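You operate a simulated robot arm through the tools that you are given. There is no shell and no other tool.

You run a simulated robot arm. Do the job below in one go: nothing can be reset, and whatever is moved stays where it is left.

TASK
Switch the outlet off, then put the mains plug in its holder, wind the cable in and brake the reel.
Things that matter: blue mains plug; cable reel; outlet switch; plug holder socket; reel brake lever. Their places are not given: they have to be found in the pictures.

The check looks at the end state, three seconds after you hand in, the way a careful person would. Anything else that was tipped, shoved, dropped, spilled or broken makes it a failure.

THE ROBOT
A 7-joint arm with a two-finger parallel gripper, fixed in place. Base frame: the origin is on the floor under the middle of its stand, x ahead of it, y to its left, z up. Readings come in m, rad, newtons and seconds.
With the tool pointing down near the work surface it reaches from about 0.44 to 0.9 m from the base axis. Its first joint turns from -0.297 to 2.199 rad. Payload 1.57 kg.
The tool frame sits at the grasp point between the pads (the TCP): z along the fingers, y along the line on which they close. The tips reach 0.03 m beyond it. Largest opening 0.08 m; finger width 0.017, thickness 0.012; the body of the gripper, 0.04 by 0.082 m, starts 0.08 m behind the TCP.
Orientation is that of the tool frame in the base frame, as a unit quaternion [w, x, y, z]. With the fingers straight down and closing along the base's y, the tool's x points along the base's -x, its y along +y and its z along -z.

THE INTERFACE
- The arm moves only by the tool servo_tool. Its argument "commands" is a list of rows, each a list of 7 numbers: the finger opening in m, from 0 to 0.08, then the shift along the tool's x, y, z in units of 150 mm (1.0 is 150 mm), then the turn, a rotation vector about the tool's x, y, z in units of 90 degrees (1.0 is 90 degrees). In form: [[grip, tx, ty, tz, ax, ay, az], ...]. A call has 1 to 20 rows; each row is the pose to reach, as a shift and turn from the pose commanded when the call began, along the tool's axes at that moment. A call with a number of a shift or a turn outside -1 to 1 is refused whole. A row lasts 0.2 s, in which the tool goes at most 0.05 m and 0.15 rad; a call with a longer step from one row to the next is refused whole, and so is a gripper value outside its range. Where a pose cannot be reached the arm comes as near as it can. A force on the tool above 40 N (or 10 N above the force at the start of the call, whichever is more), or a blocked arm, ends the call early, and 0.2 s more pass. Each finger travels about 0.045 m/s and halts on what it meets, pressing with about 34 N; the grip force reading is that of the motor and also rises with nothing between the fingers. The clock runs only during rows and for 0.2 s after the last one: add rows that repeat a pose to give the fingers time. It gives the time, the measured TCP pose, the force on the tool (base axes), the opening and the grip force at its end, in the units of the frame above (readings bear some noise), with the torque about the TCP (base axes, N m) and any sound that the robot's microphone picked up.
- Cameras (640 x 400 px; columns grow to the right, rows downward): "scene" is fixed at [0.3991, 0.4987, 1.4207]; the picture's right is [-0.96, -0.29, 0.00], its down [-0.14, 0.44, -0.89] and it looks along [0.26, -0.85, -0.46] (base axes); focal length 368 px, centre (320, 200). "wrist" rides on the gripper at [0.072, -0.007, -0.122] in the tool frame; the picture's right is [0.09, 1.00, 0.00], its down [-0.84, 0.08, -0.54] and it looks along [-0.54, 0.05, 0.84] (tool axes); focal length 238 px, centre (320, 200).
- get_image(camera): a new picture of that camera. No time passes.
- lift_body(by): slides the trunk up (or, below 0, down) by that many m; the arm rides with it, the base frame stays. It gives what a move gives, with no picture.
- locate(camera, pixels): for up to 12 pixels [column, row] of the newest picture of that camera ("zoom" is the newest enlarged one), the place [x, y, z] in the base frame of the surface seen there, good to about 0.003 m. No time passes.
- close_up(camera, box): a new picture of the part [left, top, right, bottom] of that camera's present view, enlarged. No time passes.
- hand_in(): hands the job in; it is judged then, once.

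Open the gripper and draw the arm clear of the work before you hand the job in, unless the task says otherwise.

The tools are called after "Request:" as name(argument=value, ...) on one line, values as JSON. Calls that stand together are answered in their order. servo_tool: Moves the arm, as the interface text tells. Its arguments: {"type":"object","properties":{"commands":{"type":"array","items":{"type":"array","items":{"type":"number"}}}},"required":["commands"]} The other tools are called the same way: lift_body (by) moves the trunk up or down; get_image (camera) takes a picture; locate (camera, pixels) gives the place of the surface under pixels of a picture; close_up (camera, box) takes an enlarged picture of a part of a camera's view; hand_in () hands the job in.

At the start:

```text
time: 0.0
tcp_pos: [0.7088, -0.035, 1.2169]
tcp_rot: [0.0, -0.001, 1.0, 0.0]
ft_force: [0.0, 0.4, 0.2]
moment: [-0.02, 0.01, 0.02]
opening: 0.0801
finger_force: 0.0
trunk travel left (down, up): [-0.725, 0.065]
```

scene: 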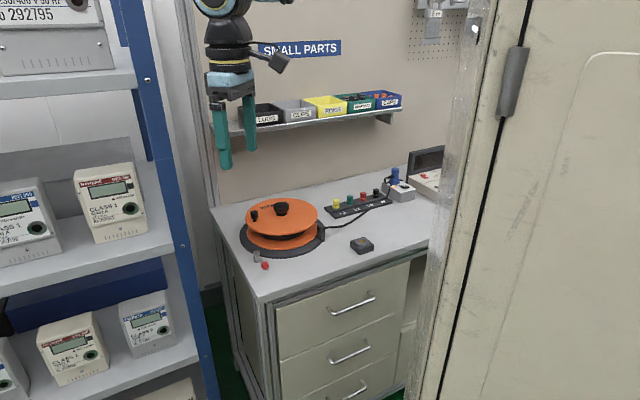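
wrist: 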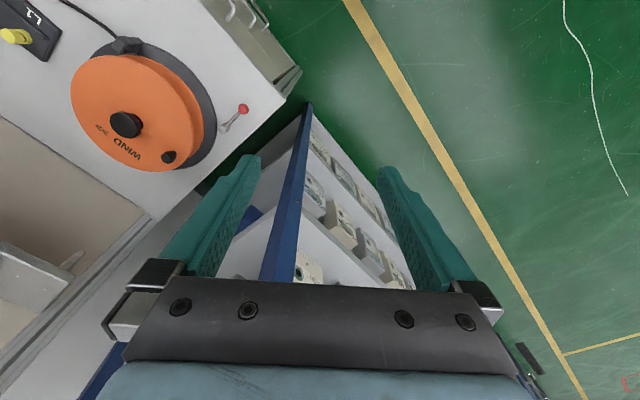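

The scene picture shows the orange reel at about (282,222), the blue plug near (396,178), a terminal strip at (358,205) and the red brake lever tip at (264,266). I'll enlarge these areas for detail.

Request:
close_up(camera="scene", box=[320, 140, 450, 221])

Request:
close_up(camera="scene", box=[220, 180, 380, 280])

Request:
get_image(camera="scene")

Request:
get_image(camera="wrist")

```text
4.92 times, centred on (385, 180) of scene
```

zoom: 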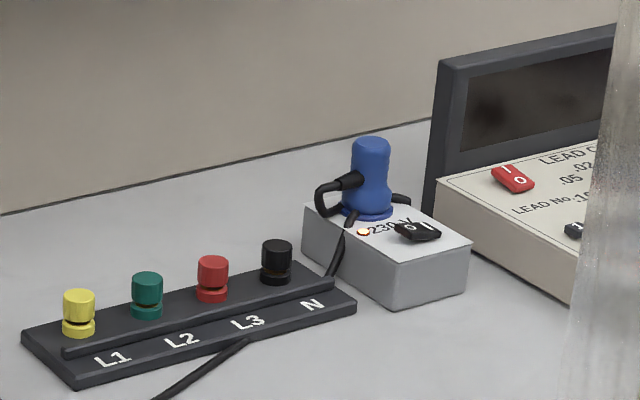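

```text
4.00 times, centred on (300, 230) of scene
```

zoom: 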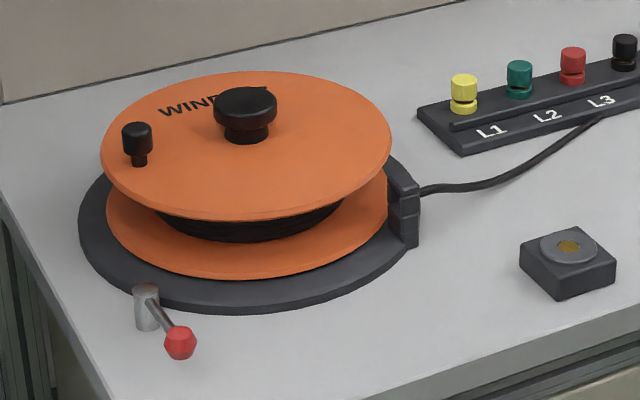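

```text
taken
```

scene: 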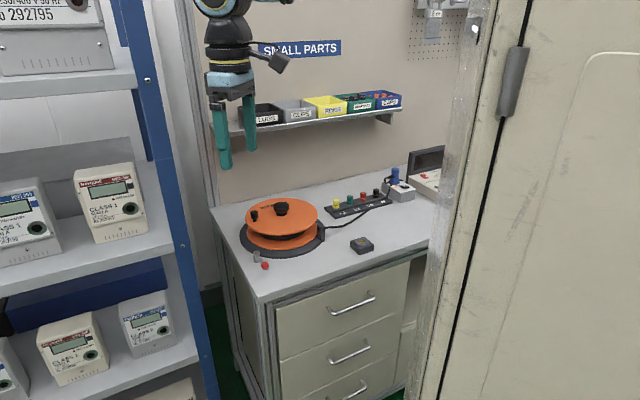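

```text
taken
```

wrist: 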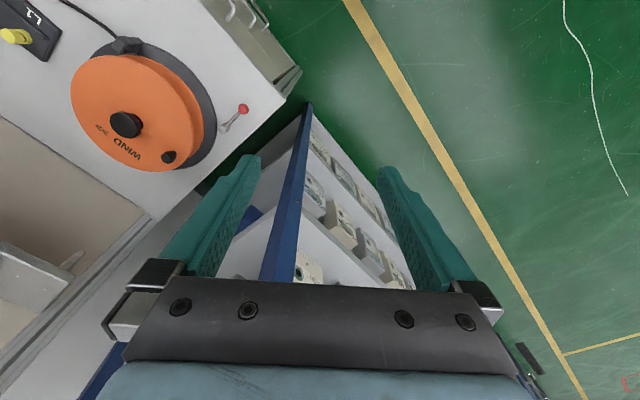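

I'll locate the key points: the reel, lever and holder in the newest enlarged view, plus table points in the scene picture.

Request:
locate(camera="scene", pixels=[[282, 210], [254, 215], [264, 266], [257, 256], [362, 243], [362, 248], [395, 172], [396, 182], [404, 187], [390, 199], [300, 275], [413, 195]])

Request:
locate(camera="wrist", pixels=[[125, 124], [169, 157], [243, 109], [227, 127], [128, 47], [15, 36], [220, 60], [200, 120]])

Request:
locate(camera="zoom", pixels=[[246, 100], [137, 132], [180, 342], [147, 292], [147, 325], [568, 246], [568, 285], [403, 190], [403, 235], [440, 190], [330, 180], [150, 340]])

```text
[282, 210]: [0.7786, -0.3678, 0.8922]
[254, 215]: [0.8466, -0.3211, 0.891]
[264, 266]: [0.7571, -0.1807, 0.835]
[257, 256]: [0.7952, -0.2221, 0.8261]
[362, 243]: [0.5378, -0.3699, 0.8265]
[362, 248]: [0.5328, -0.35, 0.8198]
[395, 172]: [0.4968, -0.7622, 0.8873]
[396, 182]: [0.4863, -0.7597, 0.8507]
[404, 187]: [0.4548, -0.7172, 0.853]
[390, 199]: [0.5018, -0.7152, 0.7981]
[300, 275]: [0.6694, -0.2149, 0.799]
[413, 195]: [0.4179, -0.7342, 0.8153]
```

```text
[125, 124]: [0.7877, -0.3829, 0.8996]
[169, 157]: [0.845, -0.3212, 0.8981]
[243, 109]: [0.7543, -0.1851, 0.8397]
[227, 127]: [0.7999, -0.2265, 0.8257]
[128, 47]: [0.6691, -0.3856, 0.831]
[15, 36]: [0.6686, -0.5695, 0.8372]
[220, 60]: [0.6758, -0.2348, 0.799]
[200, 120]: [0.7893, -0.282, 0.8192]
```

```text
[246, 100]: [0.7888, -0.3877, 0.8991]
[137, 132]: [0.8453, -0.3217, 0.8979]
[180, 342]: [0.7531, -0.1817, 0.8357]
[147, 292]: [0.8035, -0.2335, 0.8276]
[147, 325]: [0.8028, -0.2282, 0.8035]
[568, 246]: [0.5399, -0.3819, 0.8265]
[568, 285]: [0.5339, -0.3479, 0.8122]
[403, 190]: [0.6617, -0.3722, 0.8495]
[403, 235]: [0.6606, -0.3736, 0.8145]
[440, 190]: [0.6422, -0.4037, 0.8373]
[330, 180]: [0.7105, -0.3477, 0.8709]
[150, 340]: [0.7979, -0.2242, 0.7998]
```

The holder (dark block with a brassy socket) is around (0.54,-0.38), the reel centre about (0.787,-0.383), and the plug about (0.49,-0.76). I'll take tighter close-ups of the outlet, reel, lever and holder.

Request:
close_up(camera="scene", box=[380, 160, 428, 190])

Request:
locate(camera="zoom", pixels=[[200, 100], [200, 200], [320, 300], [420, 350]])

Request:
close_up(camera="wrist", box=[60, 20, 268, 150])

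Request:
close_up(camera="scene", box=[240, 245, 280, 270])

Request:
close_up(camera="scene", box=[340, 230, 388, 260])

```text
13.33 times, centred on (404, 175) of scene
```

zoom: 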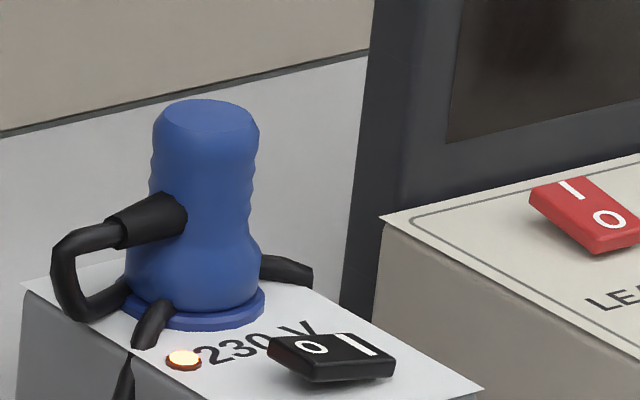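

```text
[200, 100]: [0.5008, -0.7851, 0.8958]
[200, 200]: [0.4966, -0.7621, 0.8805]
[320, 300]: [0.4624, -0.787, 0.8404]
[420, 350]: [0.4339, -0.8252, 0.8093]
```

```text
3.08 times, centred on (164, 85) of wrist
```

zoom: 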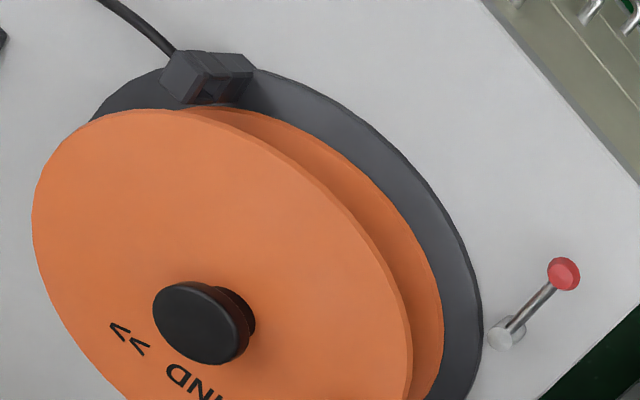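

```text
16.00 times, centred on (260, 258) of scene
```

zoom: 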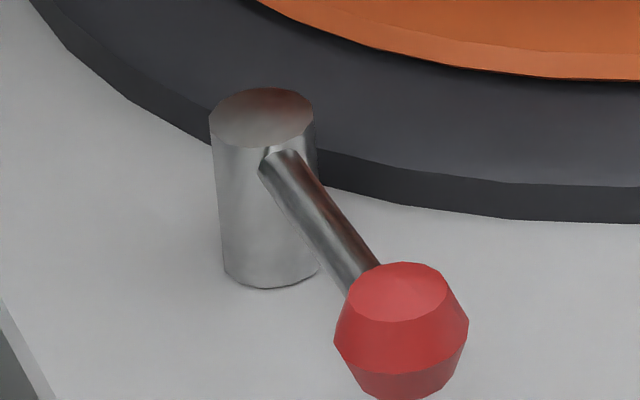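

```text
13.33 times, centred on (364, 245) of scene
```

zoom: 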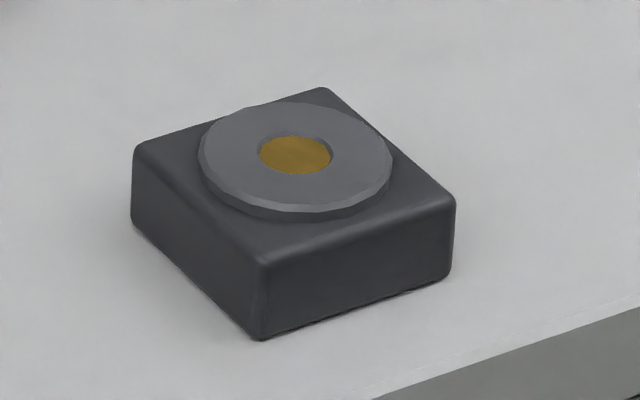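

The outlet's black rocker shows "O" toward the plug side and "I" toward the instrument side, with the lamp lit. I'll zoom in again to locate the outlet, plug and switch points precisely, along with surrounding obstacles.

Request:
close_up(camera="scene", box=[380, 165, 420, 190])

Request:
locate(camera="zoom", pixels=[[375, 350], [440, 345], [335, 365], [470, 365], [220, 365], [250, 60], [180, 100], [300, 100], [145, 245], [250, 300], [220, 170], [370, 255]])

Request:
locate(camera="scene", pixels=[[270, 115], [295, 109], [327, 103], [358, 101], [385, 97], [360, 118], [240, 134], [300, 170], [425, 160], [440, 150], [213, 210], [300, 300]])

```text
16.00 times, centred on (400, 178) of scene
```

zoom: 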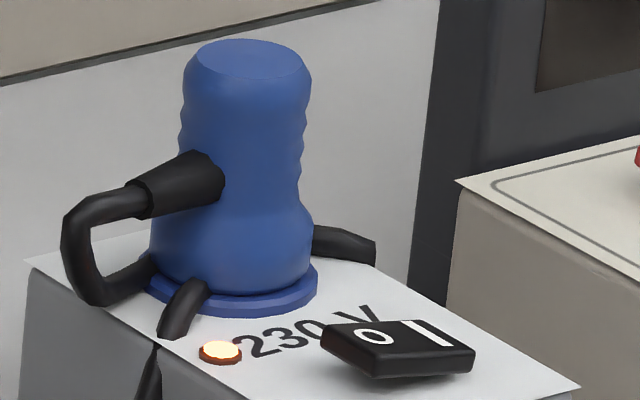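

```text
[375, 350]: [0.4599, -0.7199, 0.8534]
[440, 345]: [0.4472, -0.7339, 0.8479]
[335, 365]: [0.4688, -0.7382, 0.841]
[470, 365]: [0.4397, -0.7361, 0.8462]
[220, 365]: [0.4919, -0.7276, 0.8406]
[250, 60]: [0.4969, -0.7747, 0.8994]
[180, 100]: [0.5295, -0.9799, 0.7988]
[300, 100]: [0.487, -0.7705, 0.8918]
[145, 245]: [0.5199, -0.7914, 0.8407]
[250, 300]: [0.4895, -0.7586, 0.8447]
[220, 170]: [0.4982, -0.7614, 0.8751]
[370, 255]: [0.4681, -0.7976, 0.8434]
```

```text
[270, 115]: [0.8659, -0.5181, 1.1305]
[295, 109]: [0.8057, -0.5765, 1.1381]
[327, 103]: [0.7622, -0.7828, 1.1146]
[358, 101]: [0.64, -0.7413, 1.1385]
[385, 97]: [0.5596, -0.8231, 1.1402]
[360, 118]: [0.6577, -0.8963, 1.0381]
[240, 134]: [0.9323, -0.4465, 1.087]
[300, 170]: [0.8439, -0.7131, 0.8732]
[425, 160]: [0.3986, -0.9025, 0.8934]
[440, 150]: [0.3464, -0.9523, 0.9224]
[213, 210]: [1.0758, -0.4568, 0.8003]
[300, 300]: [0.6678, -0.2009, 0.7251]
```

The bench runs diagonally (depth along (1,-1)), with the bin shelf at z≈1.08–1.14 behind. I'll locate the cabinet door and the meter shelf to keep clear of them.

Request:
locate(camera="scene", pixels=[[470, 100], [445, 250], [425, 350], [560, 200], [630, 30], [515, 80], [150, 80], [190, 300], [110, 200], [70, 340], [130, 250], [40, 40]])

Request:
close_up(camera="scene", box=[330, 175, 410, 225])

Request:
locate(camera="zoom", pixels=[[20, 370], [120, 315], [200, 285], [400, 265], [425, 215], [440, 165], [420, 120], [100, 200], [320, 140], [60, 285], [420, 280], [240, 250]])

```text
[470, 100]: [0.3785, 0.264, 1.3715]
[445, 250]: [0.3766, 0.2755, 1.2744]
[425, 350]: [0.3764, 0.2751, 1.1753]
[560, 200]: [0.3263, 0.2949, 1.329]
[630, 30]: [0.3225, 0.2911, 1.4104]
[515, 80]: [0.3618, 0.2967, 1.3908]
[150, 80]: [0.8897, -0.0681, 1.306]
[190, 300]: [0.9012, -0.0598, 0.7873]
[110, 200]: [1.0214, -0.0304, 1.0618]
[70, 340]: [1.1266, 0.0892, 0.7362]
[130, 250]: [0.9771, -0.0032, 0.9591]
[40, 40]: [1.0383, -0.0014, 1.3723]
```

```text
8.00 times, centred on (370, 200) of scene
```

zoom: 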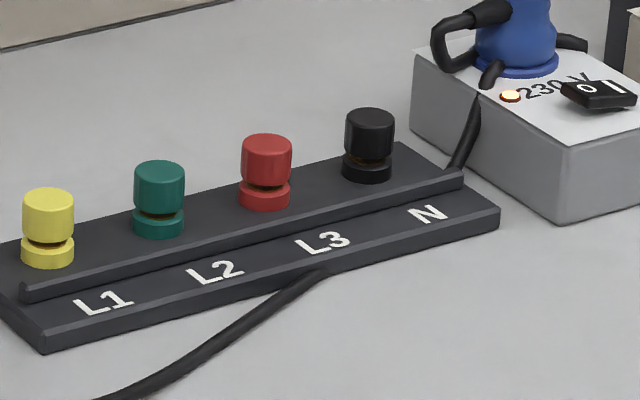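

```text
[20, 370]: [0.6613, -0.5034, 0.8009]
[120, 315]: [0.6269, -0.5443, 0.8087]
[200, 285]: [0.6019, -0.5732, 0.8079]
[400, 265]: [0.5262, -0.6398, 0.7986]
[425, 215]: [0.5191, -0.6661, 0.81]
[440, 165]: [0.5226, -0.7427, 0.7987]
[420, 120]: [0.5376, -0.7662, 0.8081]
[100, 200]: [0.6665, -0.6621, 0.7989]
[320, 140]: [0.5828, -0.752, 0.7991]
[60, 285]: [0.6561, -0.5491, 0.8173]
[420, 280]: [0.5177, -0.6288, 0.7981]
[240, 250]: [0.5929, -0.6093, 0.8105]
```

The meter-shelf post stands at about (0.89,-0.07) and the door at (0.33,0.29), so the way toward the bench is clear. I rotate the tool 45° to face the bench and move over it at the present height.

Request:
servo_tool(commands=[[0.08, 0.11, -0.167, 0, 0, 0, 0.083], [0.08, 0.22, -0.333, 0, 0, 0, 0.167], [0.08, 0.333, -0.5, 0, 0, 0, 0.25], [0.08, 0.444, -0.667, 0, 0, 0, 0.333], [0.08, 0.555, -0.833, 0, 0, 0, 0.417], [0.08, 0.667, -1.0, 0, 0, 0, 0.5]])

```text
time: 1.4
tcp_pos: [0.6089, -0.1854, 1.2151]
tcp_rot: [0.0, 0.384, 0.923, 0.001]
ft_force: [0.0, -0.4, 0.9]
moment: [-0.03, 0.04, -0.01]
opening: 0.08
finger_force: 0.0
trunk travel left (down, up): [-0.725, 0.065]
```

The tool now faces the bench. I continue toward the outlet side (tool -y) and outward, keeping the height.

Request:
servo_tool(commands=[[0.08, -0.13, -0.2, 0, 0, 0, 0], [0.08, -0.27, -0.4, 0, 0, 0, 0], [0.08, -0.4, -0.6, 0, 0, 0, 0], [0.08, -0.53, -0.8, 0, 0, 0, 0], [0.08, -0.67, -1.0, 0, 0, 0, 0]])

Request:
lift_body(by=-0.15)

Request:
get_image(camera="wrist")

Request:
get_image(camera="scene")

```text
time: 2.6
tcp_pos: [0.5741, -0.3623, 1.2164]
tcp_rot: [0.001, 0.383, 0.924, -0.001]
ft_force: [-0.2, 0.8, 0.5]
moment: [-0.06, 0.0, 0.0]
opening: 0.0799
finger_force: 0.1
trunk travel left (down, up): [-0.725, 0.065]
```

```text
time: 4.3
tcp_pos: [0.5737, -0.3638, 1.0652]
tcp_rot: [0.001, 0.382, 0.924, 0.0]
ft_force: [0.0, 0.4, 0.3]
moment: [-0.02, 0.02, 0.03]
opening: 0.08
finger_force: 0.0
trunk travel left (down, up): [-0.575, 0.215]
```

```text
taken
```

wrist: 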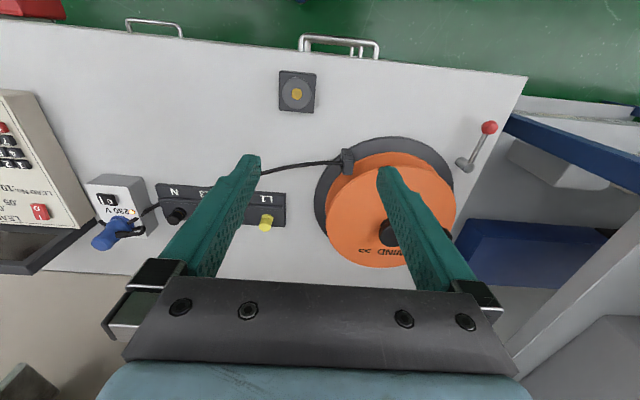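

```text
taken
```

scene: 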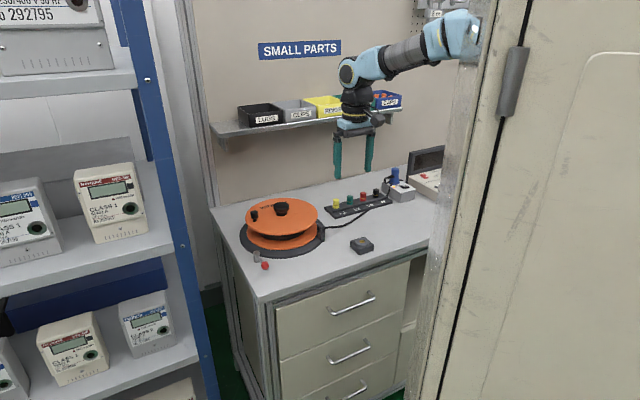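

The wrist view now shows the outlet at (115,205), holder at (297,92), reel at (390,205) and lever at (480,145). I'll enlarge each.

Request:
close_up(camera="wrist", box=[80, 165, 176, 255])

Request:
locate(camera="zoom", pixels=[[130, 160], [180, 140], [200, 180], [350, 215], [180, 330], [130, 340], [250, 320], [60, 60]])

Request:
close_up(camera="wrist", box=[310, 120, 510, 270])

Request:
locate(camera="scene", pixels=[[460, 35], [400, 55], [350, 72], [358, 100]])

```text
4.44 times, centred on (128, 210) of wrist
```

zoom: 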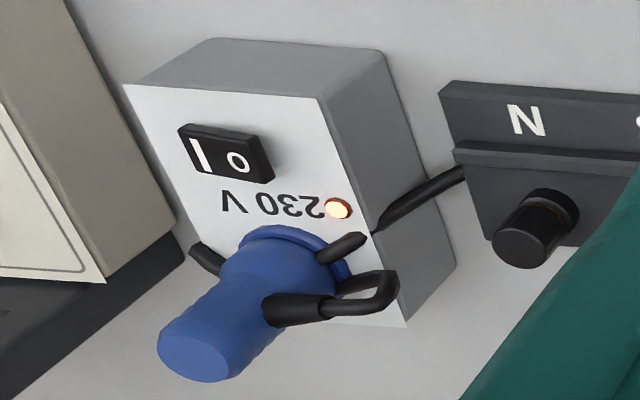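

```text
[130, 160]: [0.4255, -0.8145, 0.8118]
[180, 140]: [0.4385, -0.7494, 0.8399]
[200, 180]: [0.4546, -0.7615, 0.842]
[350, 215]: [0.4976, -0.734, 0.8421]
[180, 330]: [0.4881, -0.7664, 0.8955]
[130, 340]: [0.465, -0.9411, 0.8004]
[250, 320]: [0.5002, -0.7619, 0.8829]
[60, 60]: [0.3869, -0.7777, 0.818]
```

```text
2.67 times, centred on (410, 195) of wrist
```

zoom: 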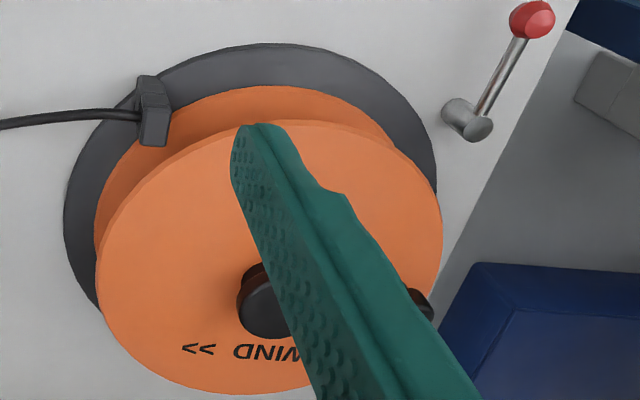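

```text
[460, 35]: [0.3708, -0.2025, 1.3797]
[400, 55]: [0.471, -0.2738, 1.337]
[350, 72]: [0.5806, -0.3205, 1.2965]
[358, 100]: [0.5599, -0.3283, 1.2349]
```

The rocker's "O" half sits raised at about (0.460,-0.719,0.853) and "I" is pressed, with the lamp on. I close the fingers and travel at safe height toward a point above the "O" end.

Request:
servo_tool(commands=[[0.04, -0.1, -0.2, 0, 0, 0, 0], [0.02, -0.2, -0.4, 0, 0, 0, 0], [0.0, -0.3, -0.6, 0, 0, 0, 0], [0.0, -0.42, -0.8, 0, 0, 0, 0], [0.0, -0.53, -1.0, 0, 0, 0, 0]])

Request:
servo_tool(commands=[[0.0, -0.12, -0.2, 0, 0, 0, 0], [0.0, -0.24, -0.4, 0, 0, 0, 0], [0.0, -0.36, -0.6, 0, 0, 0, 0], [0.0, -0.48, -0.8, 0, 0, 0, 0], [0.0, -0.58, -1.0, 0, 0, 0, 0]])

Request:
get_image(camera="wrist")

Request:
get_image(camera="scene")

```text
time: 5.5
tcp_pos: [0.5254, -0.5249, 1.066]
tcp_rot: [0.001, 0.383, 0.924, 0.0]
ft_force: [-0.5, 0.1, 1.3]
moment: [0.02, 0.02, 0.02]
opening: 0.0002
finger_force: 12.2
trunk travel left (down, up): [-0.575, 0.215]
```

```text
time: 6.8
tcp_pos: [0.4796, -0.6932, 1.0664]
tcp_rot: [0.0, 0.383, 0.924, 0.0]
ft_force: [-0.5, 0.1, 0.4]
moment: [-0.05, -0.01, 0.01]
opening: 0.0002
finger_force: 21.2
trunk travel left (down, up): [-0.575, 0.215]
```

```text
taken
```

wrist: 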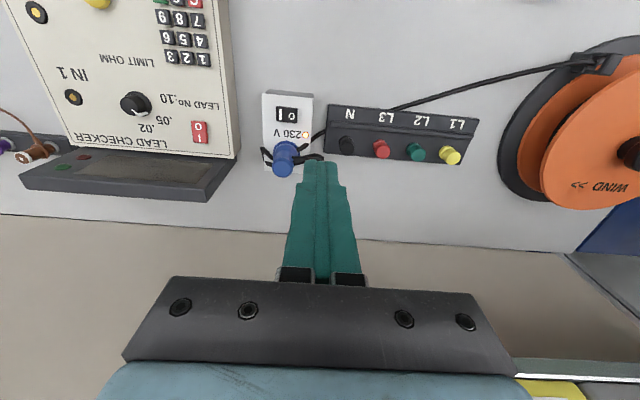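

```text
taken
```

scene: 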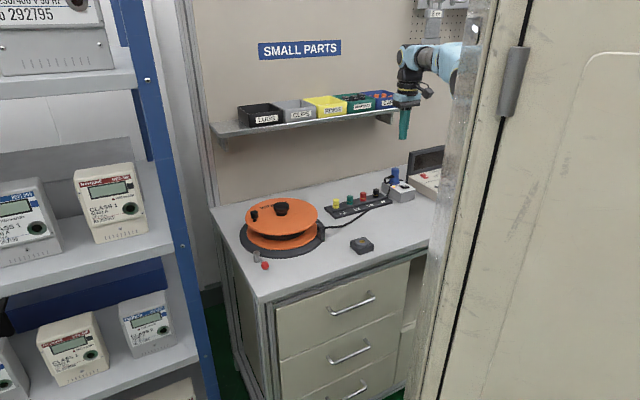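

The wrist camera now looks down on the outlet at (287,130). I'll enlarge it and locate the rocker, plug and lamp.

Request:
close_up(camera="wrist", box=[248, 80, 344, 140])

Request:
close_up(camera="wrist", box=[248, 85, 344, 180])

```text
6.67 times, centred on (296, 110) of wrist
```

zoom: 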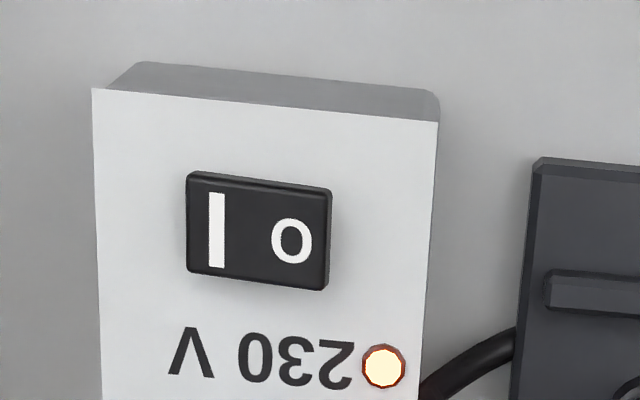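

```text
4.21 times, centred on (296, 132) of wrist
```

zoom: 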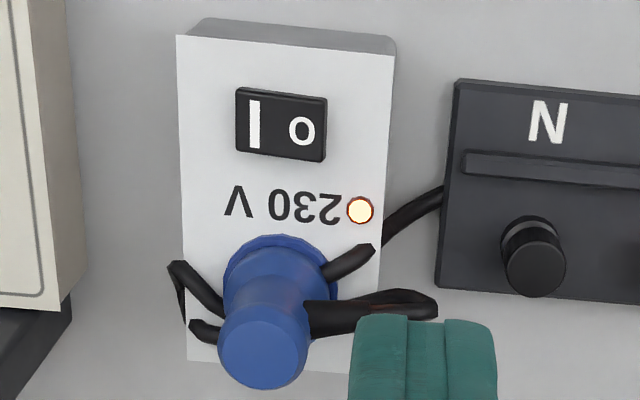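

Request:
locate(camera="zoom", pixels=[[302, 131], [253, 125], [322, 130], [238, 125], [281, 95], [281, 155], [360, 210], [265, 355], [232, 350], [298, 350], [180, 40], [390, 58]])

```text
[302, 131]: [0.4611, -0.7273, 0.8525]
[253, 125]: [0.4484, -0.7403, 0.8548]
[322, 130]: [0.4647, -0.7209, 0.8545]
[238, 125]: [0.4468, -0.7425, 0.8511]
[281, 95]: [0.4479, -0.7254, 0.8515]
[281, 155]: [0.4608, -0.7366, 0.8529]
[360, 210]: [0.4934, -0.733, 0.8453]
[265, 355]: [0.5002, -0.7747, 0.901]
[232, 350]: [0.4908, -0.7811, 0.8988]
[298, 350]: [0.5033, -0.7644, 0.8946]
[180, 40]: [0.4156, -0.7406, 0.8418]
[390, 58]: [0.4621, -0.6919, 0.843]
```

The rocker centre is about (0.455,-0.731) with the "O" end at (0.465,-0.721,0.854). I align the closed tips over the "O" end and lower the trunk to come just above it.

Request:
servo_tool(commands=[[0.0, -0.03, -0.09, 0, 0, 0, 0], [0.0, -0.065, -0.18, 0, 0, 0, 0], [0.0, -0.065, -0.18, 0, 0, 0, 0]])

Request:
lift_body(by=-0.14)

Request:
get_image(camera="wrist")

Request:
close_up(camera="scene", box=[360, 130, 440, 205])

```text
time: 7.5
tcp_pos: [0.4671, -0.7198, 1.0656]
tcp_rot: [0.0, 0.384, 0.923, 0.0]
ft_force: [0.0, 0.2, 0.3]
moment: [0.01, -0.04, -0.01]
opening: 0.0
finger_force: 21.4
trunk travel left (down, up): [-0.575, 0.215]
```

```text
time: 9.2
tcp_pos: [0.4668, -0.7185, 0.925]
tcp_rot: [0.0, 0.383, 0.924, 0.0]
ft_force: [0.5, -0.1, -1.1]
moment: [0.0, 0.01, 0.0]
opening: 0.0
finger_force: 21.5
trunk travel left (down, up): [-0.435, 0.355]
```

```text
taken
```

wrist: 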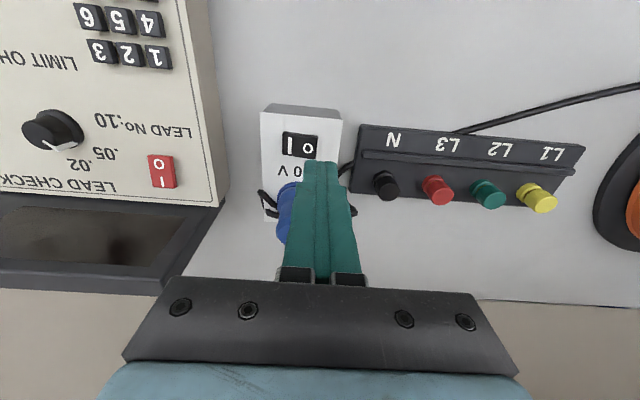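

```text
5.33 times, centred on (400, 168) of scene
```

zoom: 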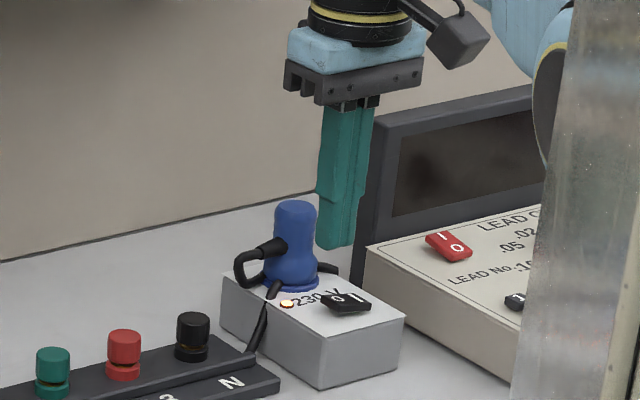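

The tips hang at z≈0.895 over the "O" end (wrist (308,147)). I descend in small steps to press it.

Request:
servo_tool(commands=[[0.0, 0, 0, 0.12, 0, 0, 0], [0.0, 0, 0, 0.2, 0, 0, 0], [0.0, 0, 0, 0.24, 0, 0, 0], [0.0, 0, 0, 0.27, 0, 0, 0], [0.0, 0, 0, 0.29, 0, 0, 0], [0.0, 0, 0, 0.31, 0, 0, 0]])

Request:
close_up(camera="scene", box=[375, 150, 431, 203])

Request:
get_image(camera="wrist")

```text
time: 10.6
tcp_pos: [0.4675, -0.7186, 0.8814]
tcp_rot: [0.002, 0.382, 0.924, -0.001]
ft_force: [0.9, 3.2, 14.3]
moment: [-0.06, 0.12, -0.03]
opening: 0.0004
finger_force: 20.9
trunk travel left (down, up): [-0.435, 0.355]
heard: click
```

```text
7.55 times, centred on (403, 176) of scene
```

zoom: 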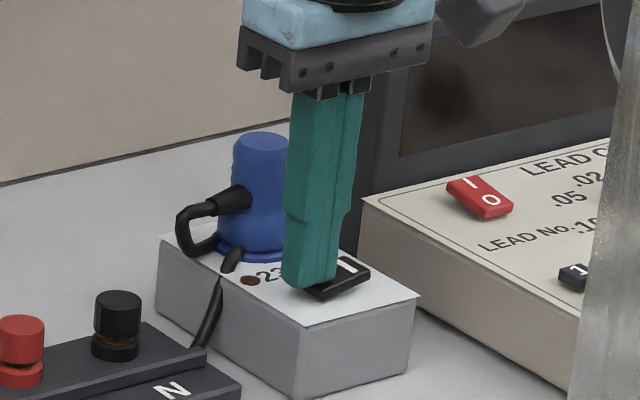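

```text
taken
```

wrist: 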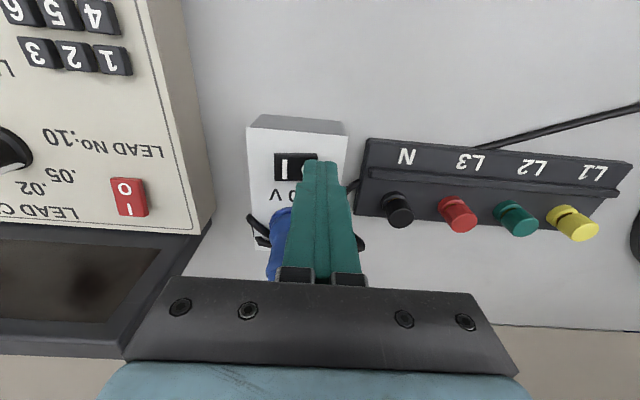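

The click was heard and the lamp at (250,281) is dark: the outlet is off. I back straight up 0.1 m and open the fingers.

Request:
servo_tool(commands=[[0.0, 0, 0, -0.15, 0, 0, 0], [0.0, 0, 0, -0.3, 0, 0, 0], [0.0, 0, 0, -0.5, 0, 0, 0], [0.03, 0, 0, -0.67, 0, 0, 0], [0.06, 0, 0, -0.67, 0, 0, 0], [0.06, 0, 0, -0.67, 0, 0, 0]])

Request:
close_up(camera="scene", box=[380, 165, 420, 190])

Request:
locate(camera="zoom", pixels=[[205, 180], [140, 203], [100, 212], [68, 245], [85, 290], [130, 270], [165, 330], [250, 60], [300, 230], [160, 240], [240, 300], [345, 242]])

Request:
get_image(camera="wrist")

```text
time: 12.0
tcp_pos: [0.4675, -0.7191, 0.9783]
tcp_rot: [0.0, 0.381, 0.924, -0.001]
ft_force: [0.3, 0.7, 0.9]
moment: [-0.01, -0.04, 0.02]
opening: 0.0604
finger_force: 0.0
trunk travel left (down, up): [-0.435, 0.355]
```

```text
16.00 times, centred on (400, 178) of scene
```

zoom: 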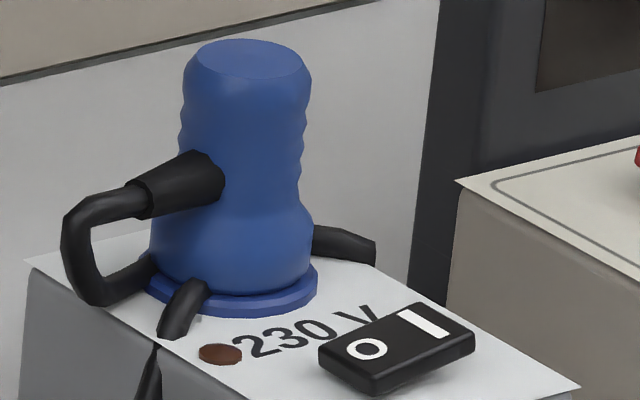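

```text
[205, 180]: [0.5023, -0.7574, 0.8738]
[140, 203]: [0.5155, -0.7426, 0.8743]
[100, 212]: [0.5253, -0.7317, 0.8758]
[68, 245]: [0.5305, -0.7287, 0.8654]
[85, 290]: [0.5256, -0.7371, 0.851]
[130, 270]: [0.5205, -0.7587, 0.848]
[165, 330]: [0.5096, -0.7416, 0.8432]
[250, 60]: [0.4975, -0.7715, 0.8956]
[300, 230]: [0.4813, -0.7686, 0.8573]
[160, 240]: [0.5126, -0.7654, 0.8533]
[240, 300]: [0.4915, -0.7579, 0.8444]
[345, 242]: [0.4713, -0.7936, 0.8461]
```

```text
taken
```

wrist: 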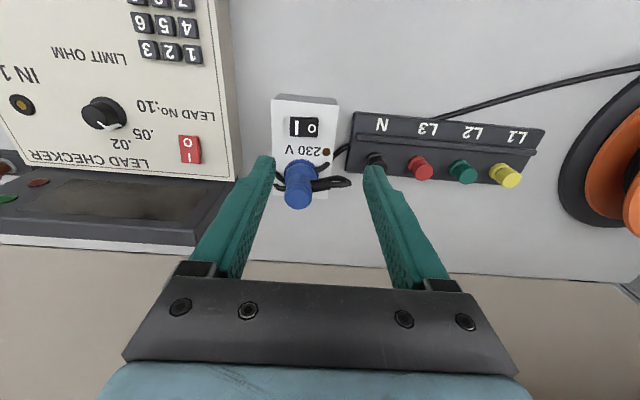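

The rocker is flipped to "O" and the strain relief points along bench-left (+v), so I'll grip the plug with fingers closing along the bench depth. I turn the tool +90° about its axis while moving above the plug (0.497,-0.773).

Request:
servo_tool(commands=[[0.06, -0.03, -0.01, 0, 0, 0, 0.083], [0.06, -0.065, -0.02, 0, 0, 0, 0.167], [0.06, -0.1, -0.03, 0, 0, 0, 0.25], [0.06, -0.13, -0.04, 0, 0, 0, 0.333], [0.06, -0.165, -0.05, 0, 0, 0, 0.417], [0.06, -0.2, -0.06, 0, 0, 0, 0.5], [0.06, -0.23, -0.07, 0, 0, 0, 0.583], [0.06, -0.265, -0.08, 0, 0, 0, 0.667], [0.06, -0.3, -0.09, 0, 0, 0, 0.75], [0.06, -0.33, -0.1, 0, 0, 0, 0.833], [0.06, -0.36, -0.11, 0, 0, 0, 0.917], [0.06, -0.393, -0.113, 0, 0, 0, 1.0], [0.06, -0.393, -0.113, 0, 0, 0, 1.0]])

Request:
get_image(camera="wrist")

Request:
close_up(camera="scene", box=[350, 90, 446, 200])

```text
time: 14.8
tcp_pos: [0.4819, -0.7357, 0.97]
tcp_rot: [0.0, 0.924, 0.382, 0.0]
ft_force: [0.3, -0.7, 0.3]
moment: [-0.01, -0.04, 0.01]
opening: 0.0599
finger_force: 0.0
out of reach, approached as far as the arm can: row 4, 5, 6, 7, 8, 9, 10, 11, 12, 13
trunk travel left (down, up): [-0.435, 0.355]
```

```text
taken
```

wrist: 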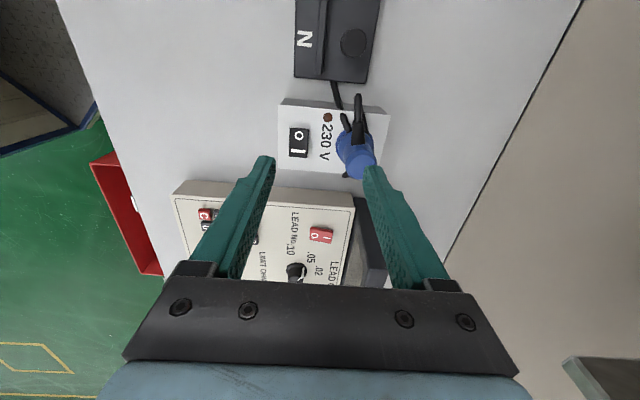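

```text
3.64 times, centred on (398, 145) of scene
```

zoom: 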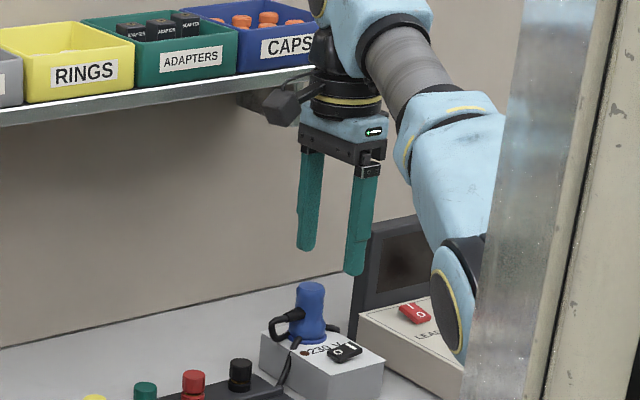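

The arm ran out of reach at radius 0.88 with this trunk height, so I need to know where its elbow and shoulder lie. I'll locate points on the visible arm links.

Request:
get_image(camera="scene")

Request:
locate(camera="zoom", pixels=[[380, 30], [410, 60], [440, 130], [450, 200], [450, 280], [470, 350], [345, 90], [345, 150], [310, 240], [355, 270], [375, 230], [270, 105]])

```text
taken
```

scene: 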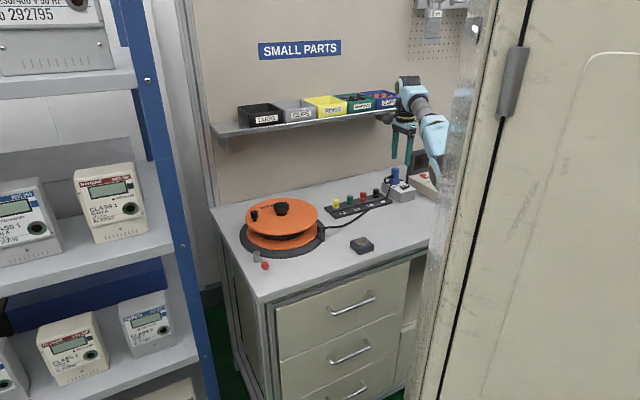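

```text
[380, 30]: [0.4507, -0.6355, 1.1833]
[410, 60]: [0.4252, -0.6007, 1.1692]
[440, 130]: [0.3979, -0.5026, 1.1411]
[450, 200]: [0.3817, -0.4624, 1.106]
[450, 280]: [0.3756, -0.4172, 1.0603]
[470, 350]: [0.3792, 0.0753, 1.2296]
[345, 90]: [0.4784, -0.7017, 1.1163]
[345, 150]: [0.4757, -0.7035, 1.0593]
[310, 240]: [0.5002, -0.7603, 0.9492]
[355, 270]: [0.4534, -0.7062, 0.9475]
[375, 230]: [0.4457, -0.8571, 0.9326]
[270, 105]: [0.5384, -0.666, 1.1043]
```

The forearm slopes up from z≈1.06 to the wrist at 1.19, so the shoulder is low; raising the trunk will gain reach. I raise the trunk by 0.2 and then bring the tool down and out to above the plug.

Request:
lift_body(by=0.2)

Request:
servo_tool(commands=[[0.06, 0, 0, 0.2, 0, 0, 0], [0.06, 0, 0, 0.4, 0, 0, 0], [0.06, 0, 0, 0.6, 0, 0, 0], [0.06, 0, 0, 0.8, 0, 0, 0], [0.06, 0, 0, 1.0, 0, 0, 0]])

Request:
get_image(camera="scene")

```text
time: 17.0
tcp_pos: [0.4819, -0.7357, 1.1716]
tcp_rot: [0.0, 0.924, 0.383, 0.0]
ft_force: [0.1, 0.3, 0.7]
moment: [0.01, -0.01, 0.0]
opening: 0.0598
finger_force: 0.0
trunk travel left (down, up): [-0.635, 0.155]
```

```text
time: 18.2
tcp_pos: [0.4818, -0.7364, 1.0202]
tcp_rot: [0.0, 0.924, 0.382, 0.0]
ft_force: [-0.4, 0.3, 0.6]
moment: [-0.02, -0.01, -0.02]
opening: 0.06
finger_force: 0.1
trunk travel left (down, up): [-0.635, 0.155]
```

```text
taken
```

scene: 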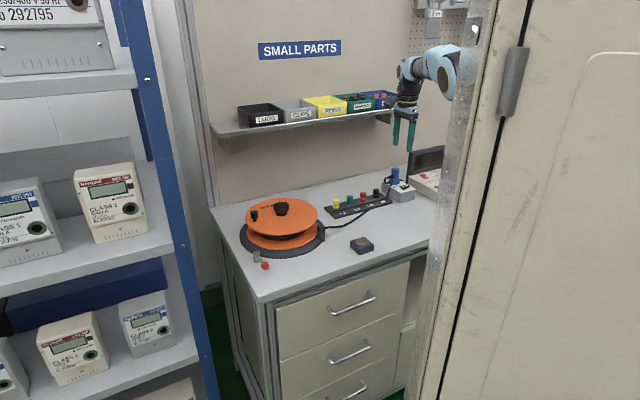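

The arm now bends elbow-up with room to spare. I move outward to right above the plug at (0.497,-0.773), tips still above its top.

Request:
servo_tool(commands=[[0.06, -0.03, 0.08, 0.1, 0, 0, 0], [0.06, -0.06, 0.16, 0.2, 0, 0, 0], [0.06, -0.1, 0.244, 0.3, 0, 0, 0], [0.06, -0.1, 0.244, 0.4, 0, 0, 0], [0.06, -0.1, 0.244, 0.4, 0, 0, 0]])

Request:
get_image(camera="wrist")

Request:
close_up(camera="scene", box=[375, 120, 431, 203])

```text
time: 19.4
tcp_pos: [0.4971, -0.7736, 0.9602]
tcp_rot: [0.001, 0.923, 0.384, 0.001]
ft_force: [0.9, -0.1, 0.4]
moment: [-0.02, -0.01, 0.01]
opening: 0.06
finger_force: 0.0
trunk travel left (down, up): [-0.635, 0.155]
```

```text
taken
```

wrist: 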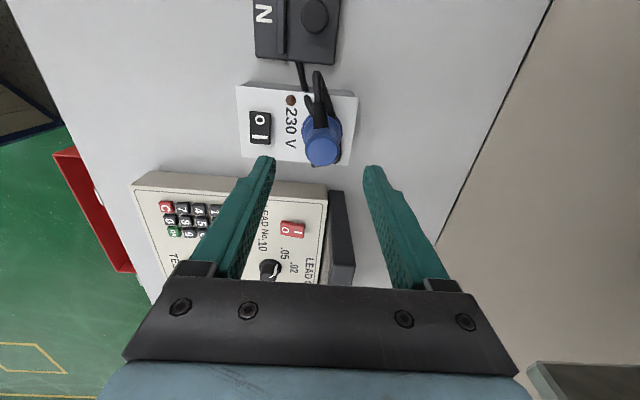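

```text
4.82 times, centred on (403, 162) of scene
```

zoom: 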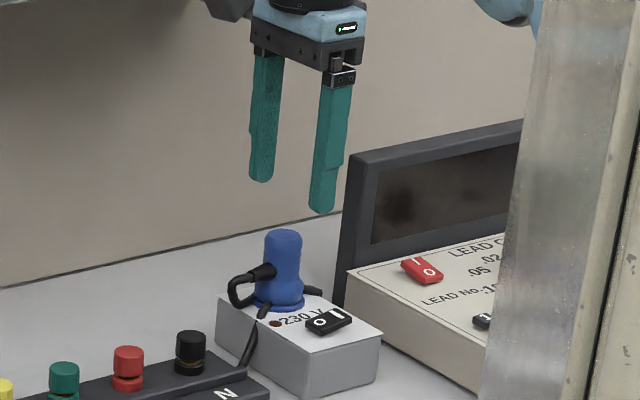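

The gripper is above the plug (wrist (322,150)). I enlarge the plug to fix its axis more exactly before descending.

Request:
close_up(camera="wrist", box=[280, 65, 376, 180])

Request:
locate(camera="wrist", pixels=[[322, 150], [310, 150], [335, 150], [322, 143], [322, 159], [322, 125], [304, 130], [341, 130], [240, 90], [356, 97], [345, 164], [251, 158]])

```text
3.48 times, centred on (328, 122) of wrist
```

zoom: 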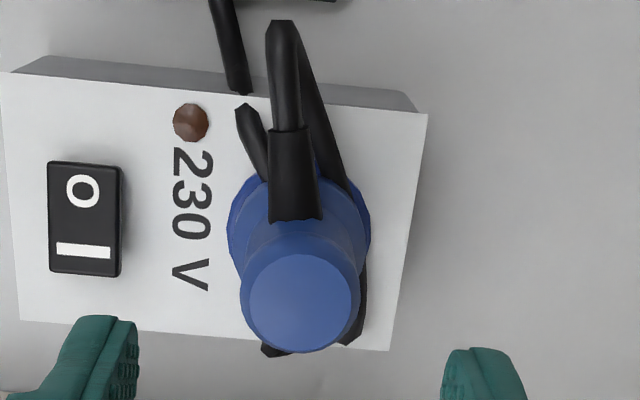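

```text
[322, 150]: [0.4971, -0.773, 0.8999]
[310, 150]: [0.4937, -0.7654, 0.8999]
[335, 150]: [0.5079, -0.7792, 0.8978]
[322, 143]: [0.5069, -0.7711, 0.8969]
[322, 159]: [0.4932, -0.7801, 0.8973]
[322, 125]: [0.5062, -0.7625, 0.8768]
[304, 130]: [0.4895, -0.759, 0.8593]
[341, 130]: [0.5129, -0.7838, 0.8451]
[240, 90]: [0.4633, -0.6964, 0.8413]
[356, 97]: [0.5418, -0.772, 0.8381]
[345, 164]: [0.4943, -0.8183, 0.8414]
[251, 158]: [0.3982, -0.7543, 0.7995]
```

The plug axis is at (0.4975,-0.7735), matching the TCP, and the strain relief lies between the finger planes. I descend so the tips end at z≈0.858 (above the cable loop) and close the fingers.

Request:
servo_tool(commands=[[0.06, 0, 0, 0.12, 0, 0, 0], [0.06, 0, 0, 0.24, 0, 0, 0], [0.06, 0, 0, 0.36, 0, 0, 0], [0.06, 0, 0, 0.44, 0, 0, 0], [0.06, 0, 0, 0.48, 0, 0, 0], [0.06, 0, 0, 0.48, 0, 0, 0]])

Request:
get_image(camera="wrist")

Request:
close_up(camera="scene", box=[375, 140, 431, 203])

```text
time: 20.8
tcp_pos: [0.4968, -0.7728, 0.8886]
tcp_rot: [0.0, 0.924, 0.382, -0.001]
ft_force: [-0.3, 0.2, -0.3]
moment: [0.04, 0.0, -0.01]
opening: 0.06
finger_force: 0.1
trunk travel left (down, up): [-0.635, 0.155]
```

```text
taken
```

wrist: 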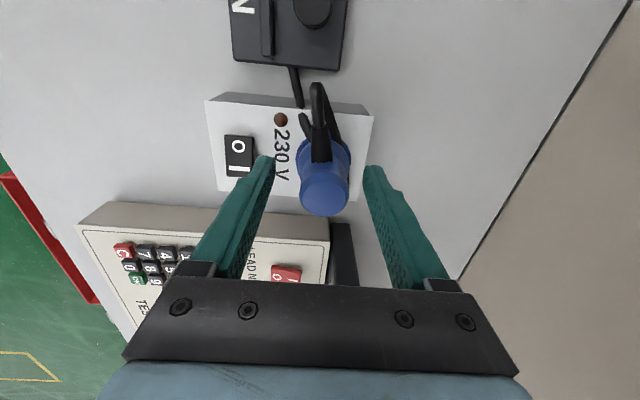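

```text
6.35 times, centred on (403, 172) of scene
```

zoom: 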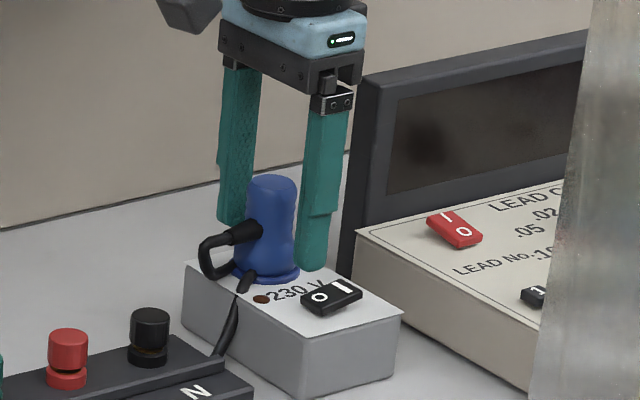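

Both fingers straddle the plug, clear of the rocker and relief. I close the gripper.

Request:
servo_tool(commands=[[0.04, 0, 0, 0, 0, 0, 0], [0.02, 0, 0, 0, 0, 0, 0], [0.01, 0, 0, 0, 0, 0, 0], [0.0, 0, 0, 0, 0, 0, 0], [0.0, 0, 0, 0, 0, 0, 0]])

Request:
close_up(camera="scene", box=[375, 140, 431, 203])

```text
time: 22.0
tcp_pos: [0.4977, -0.7741, 0.8891]
tcp_rot: [0.002, 0.924, 0.383, 0.001]
ft_force: [15.4, -20.4, -2.0]
moment: [-0.59, -0.49, -0.11]
opening: 0.0353
finger_force: 29.5
trunk travel left (down, up): [-0.635, 0.155]
```

```text
6.35 times, centred on (403, 172) of scene
```

zoom: 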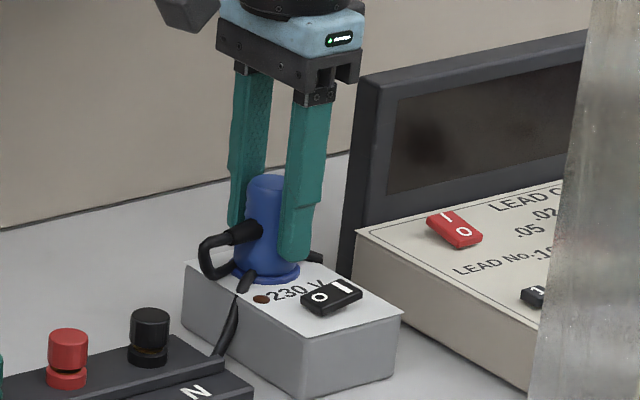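

The fingers closed on the plug's lower bulge (0.035 m) with a 25 N side load toward +u, so the grip is off-centre by about 2 mm. I reopen, shift 2.5 mm outward, raise 10 mm to hold the longer neck, and close again.

Request:
servo_tool(commands=[[0.05, 0, 0, 0, 0, 0, 0], [0.055, 0, 0.008, -0.03, 0, 0, 0], [0.055, 0, 0.017, -0.065, 0, 0, 0], [0.055, 0, 0.017, -0.065, 0, 0, 0], [0.03, 0, 0.017, -0.065, 0, 0, 0], [0.01, 0, 0.017, -0.065, 0, 0, 0], [0.0, 0, 0.017, -0.065, 0, 0, 0], [0.0, 0, 0.017, -0.065, 0, 0, 0], [0.0, 0, 0.017, -0.065, 0, 0, 0]])

Request:
get_image(camera="wrist")

```text
time: 24.0
tcp_pos: [0.4986, -0.7745, 0.8992]
tcp_rot: [0.0, 0.924, 0.382, 0.0]
ft_force: [-2.2, 1.9, 0.6]
moment: [0.09, 0.02, -0.23]
opening: 0.0275
finger_force: 33.9
trunk travel left (down, up): [-0.635, 0.155]
```

```text
taken
```

wrist: 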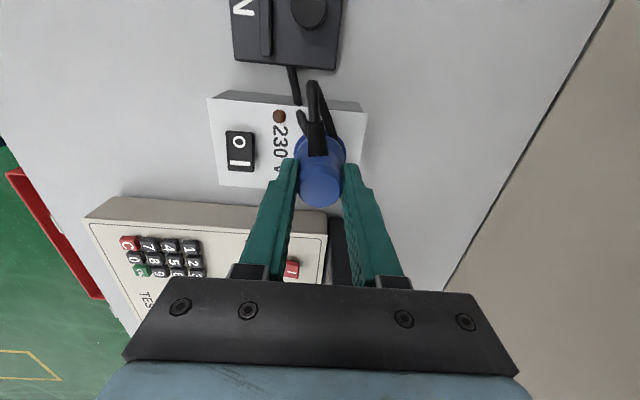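

The grip is now balanced (side load under 3 N, opening 0.0275). I pull the plug straight up.

Request:
servo_tool(commands=[[0.0, 0, 0, -0.02, 0, 0, 0], [0.0, 0, 0, -0.05, 0, 0, 0], [0.0, 0, 0, -0.09, 0, 0, 0], [0.0, 0, 0, -0.14, 0, 0, 0], [0.0, 0, 0, -0.2, 0, 0, 0], [0.0, 0, 0, -0.27, 0, 0, 0], [0.0, 0, 0, -0.34, 0, 0, 0], [0.0, 0, 0, -0.42, 0, 0, 0], [0.0, 0, 0, -0.5, 0, 0, 0]])

Request:
get_image(camera="wrist")

Request:
close_up(camera="scene", box=[335, 120, 431, 210])

```text
time: 26.0
tcp_pos: [0.4997, -0.7749, 0.9729]
tcp_rot: [-0.001, 0.924, 0.383, 0.0]
ft_force: [-0.1, 0.0, -1.1]
moment: [-0.01, -0.01, 0.0]
opening: 0.0274
finger_force: 34.2
trunk travel left (down, up): [-0.635, 0.155]
```

```text
taken
```

wrist: 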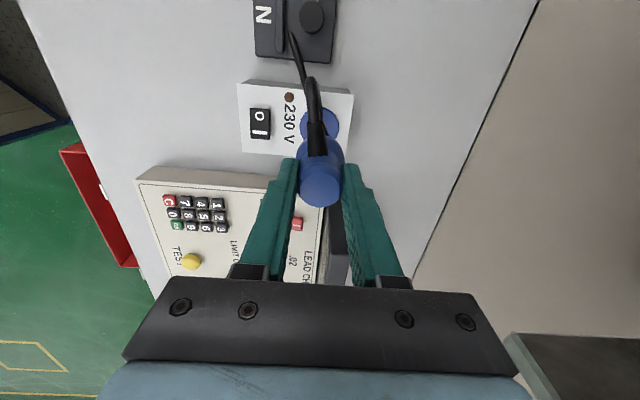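

```text
4.44 times, centred on (383, 165) of scene
```

zoom: 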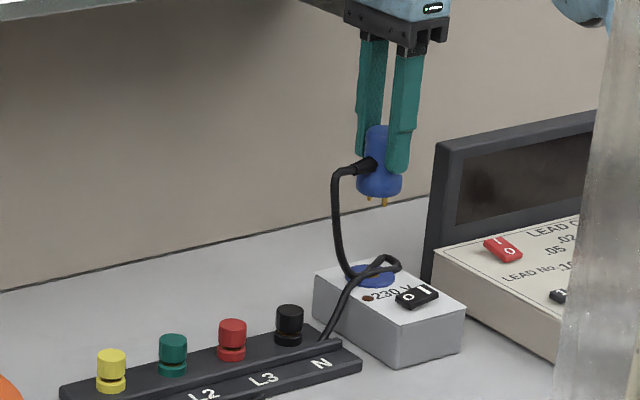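

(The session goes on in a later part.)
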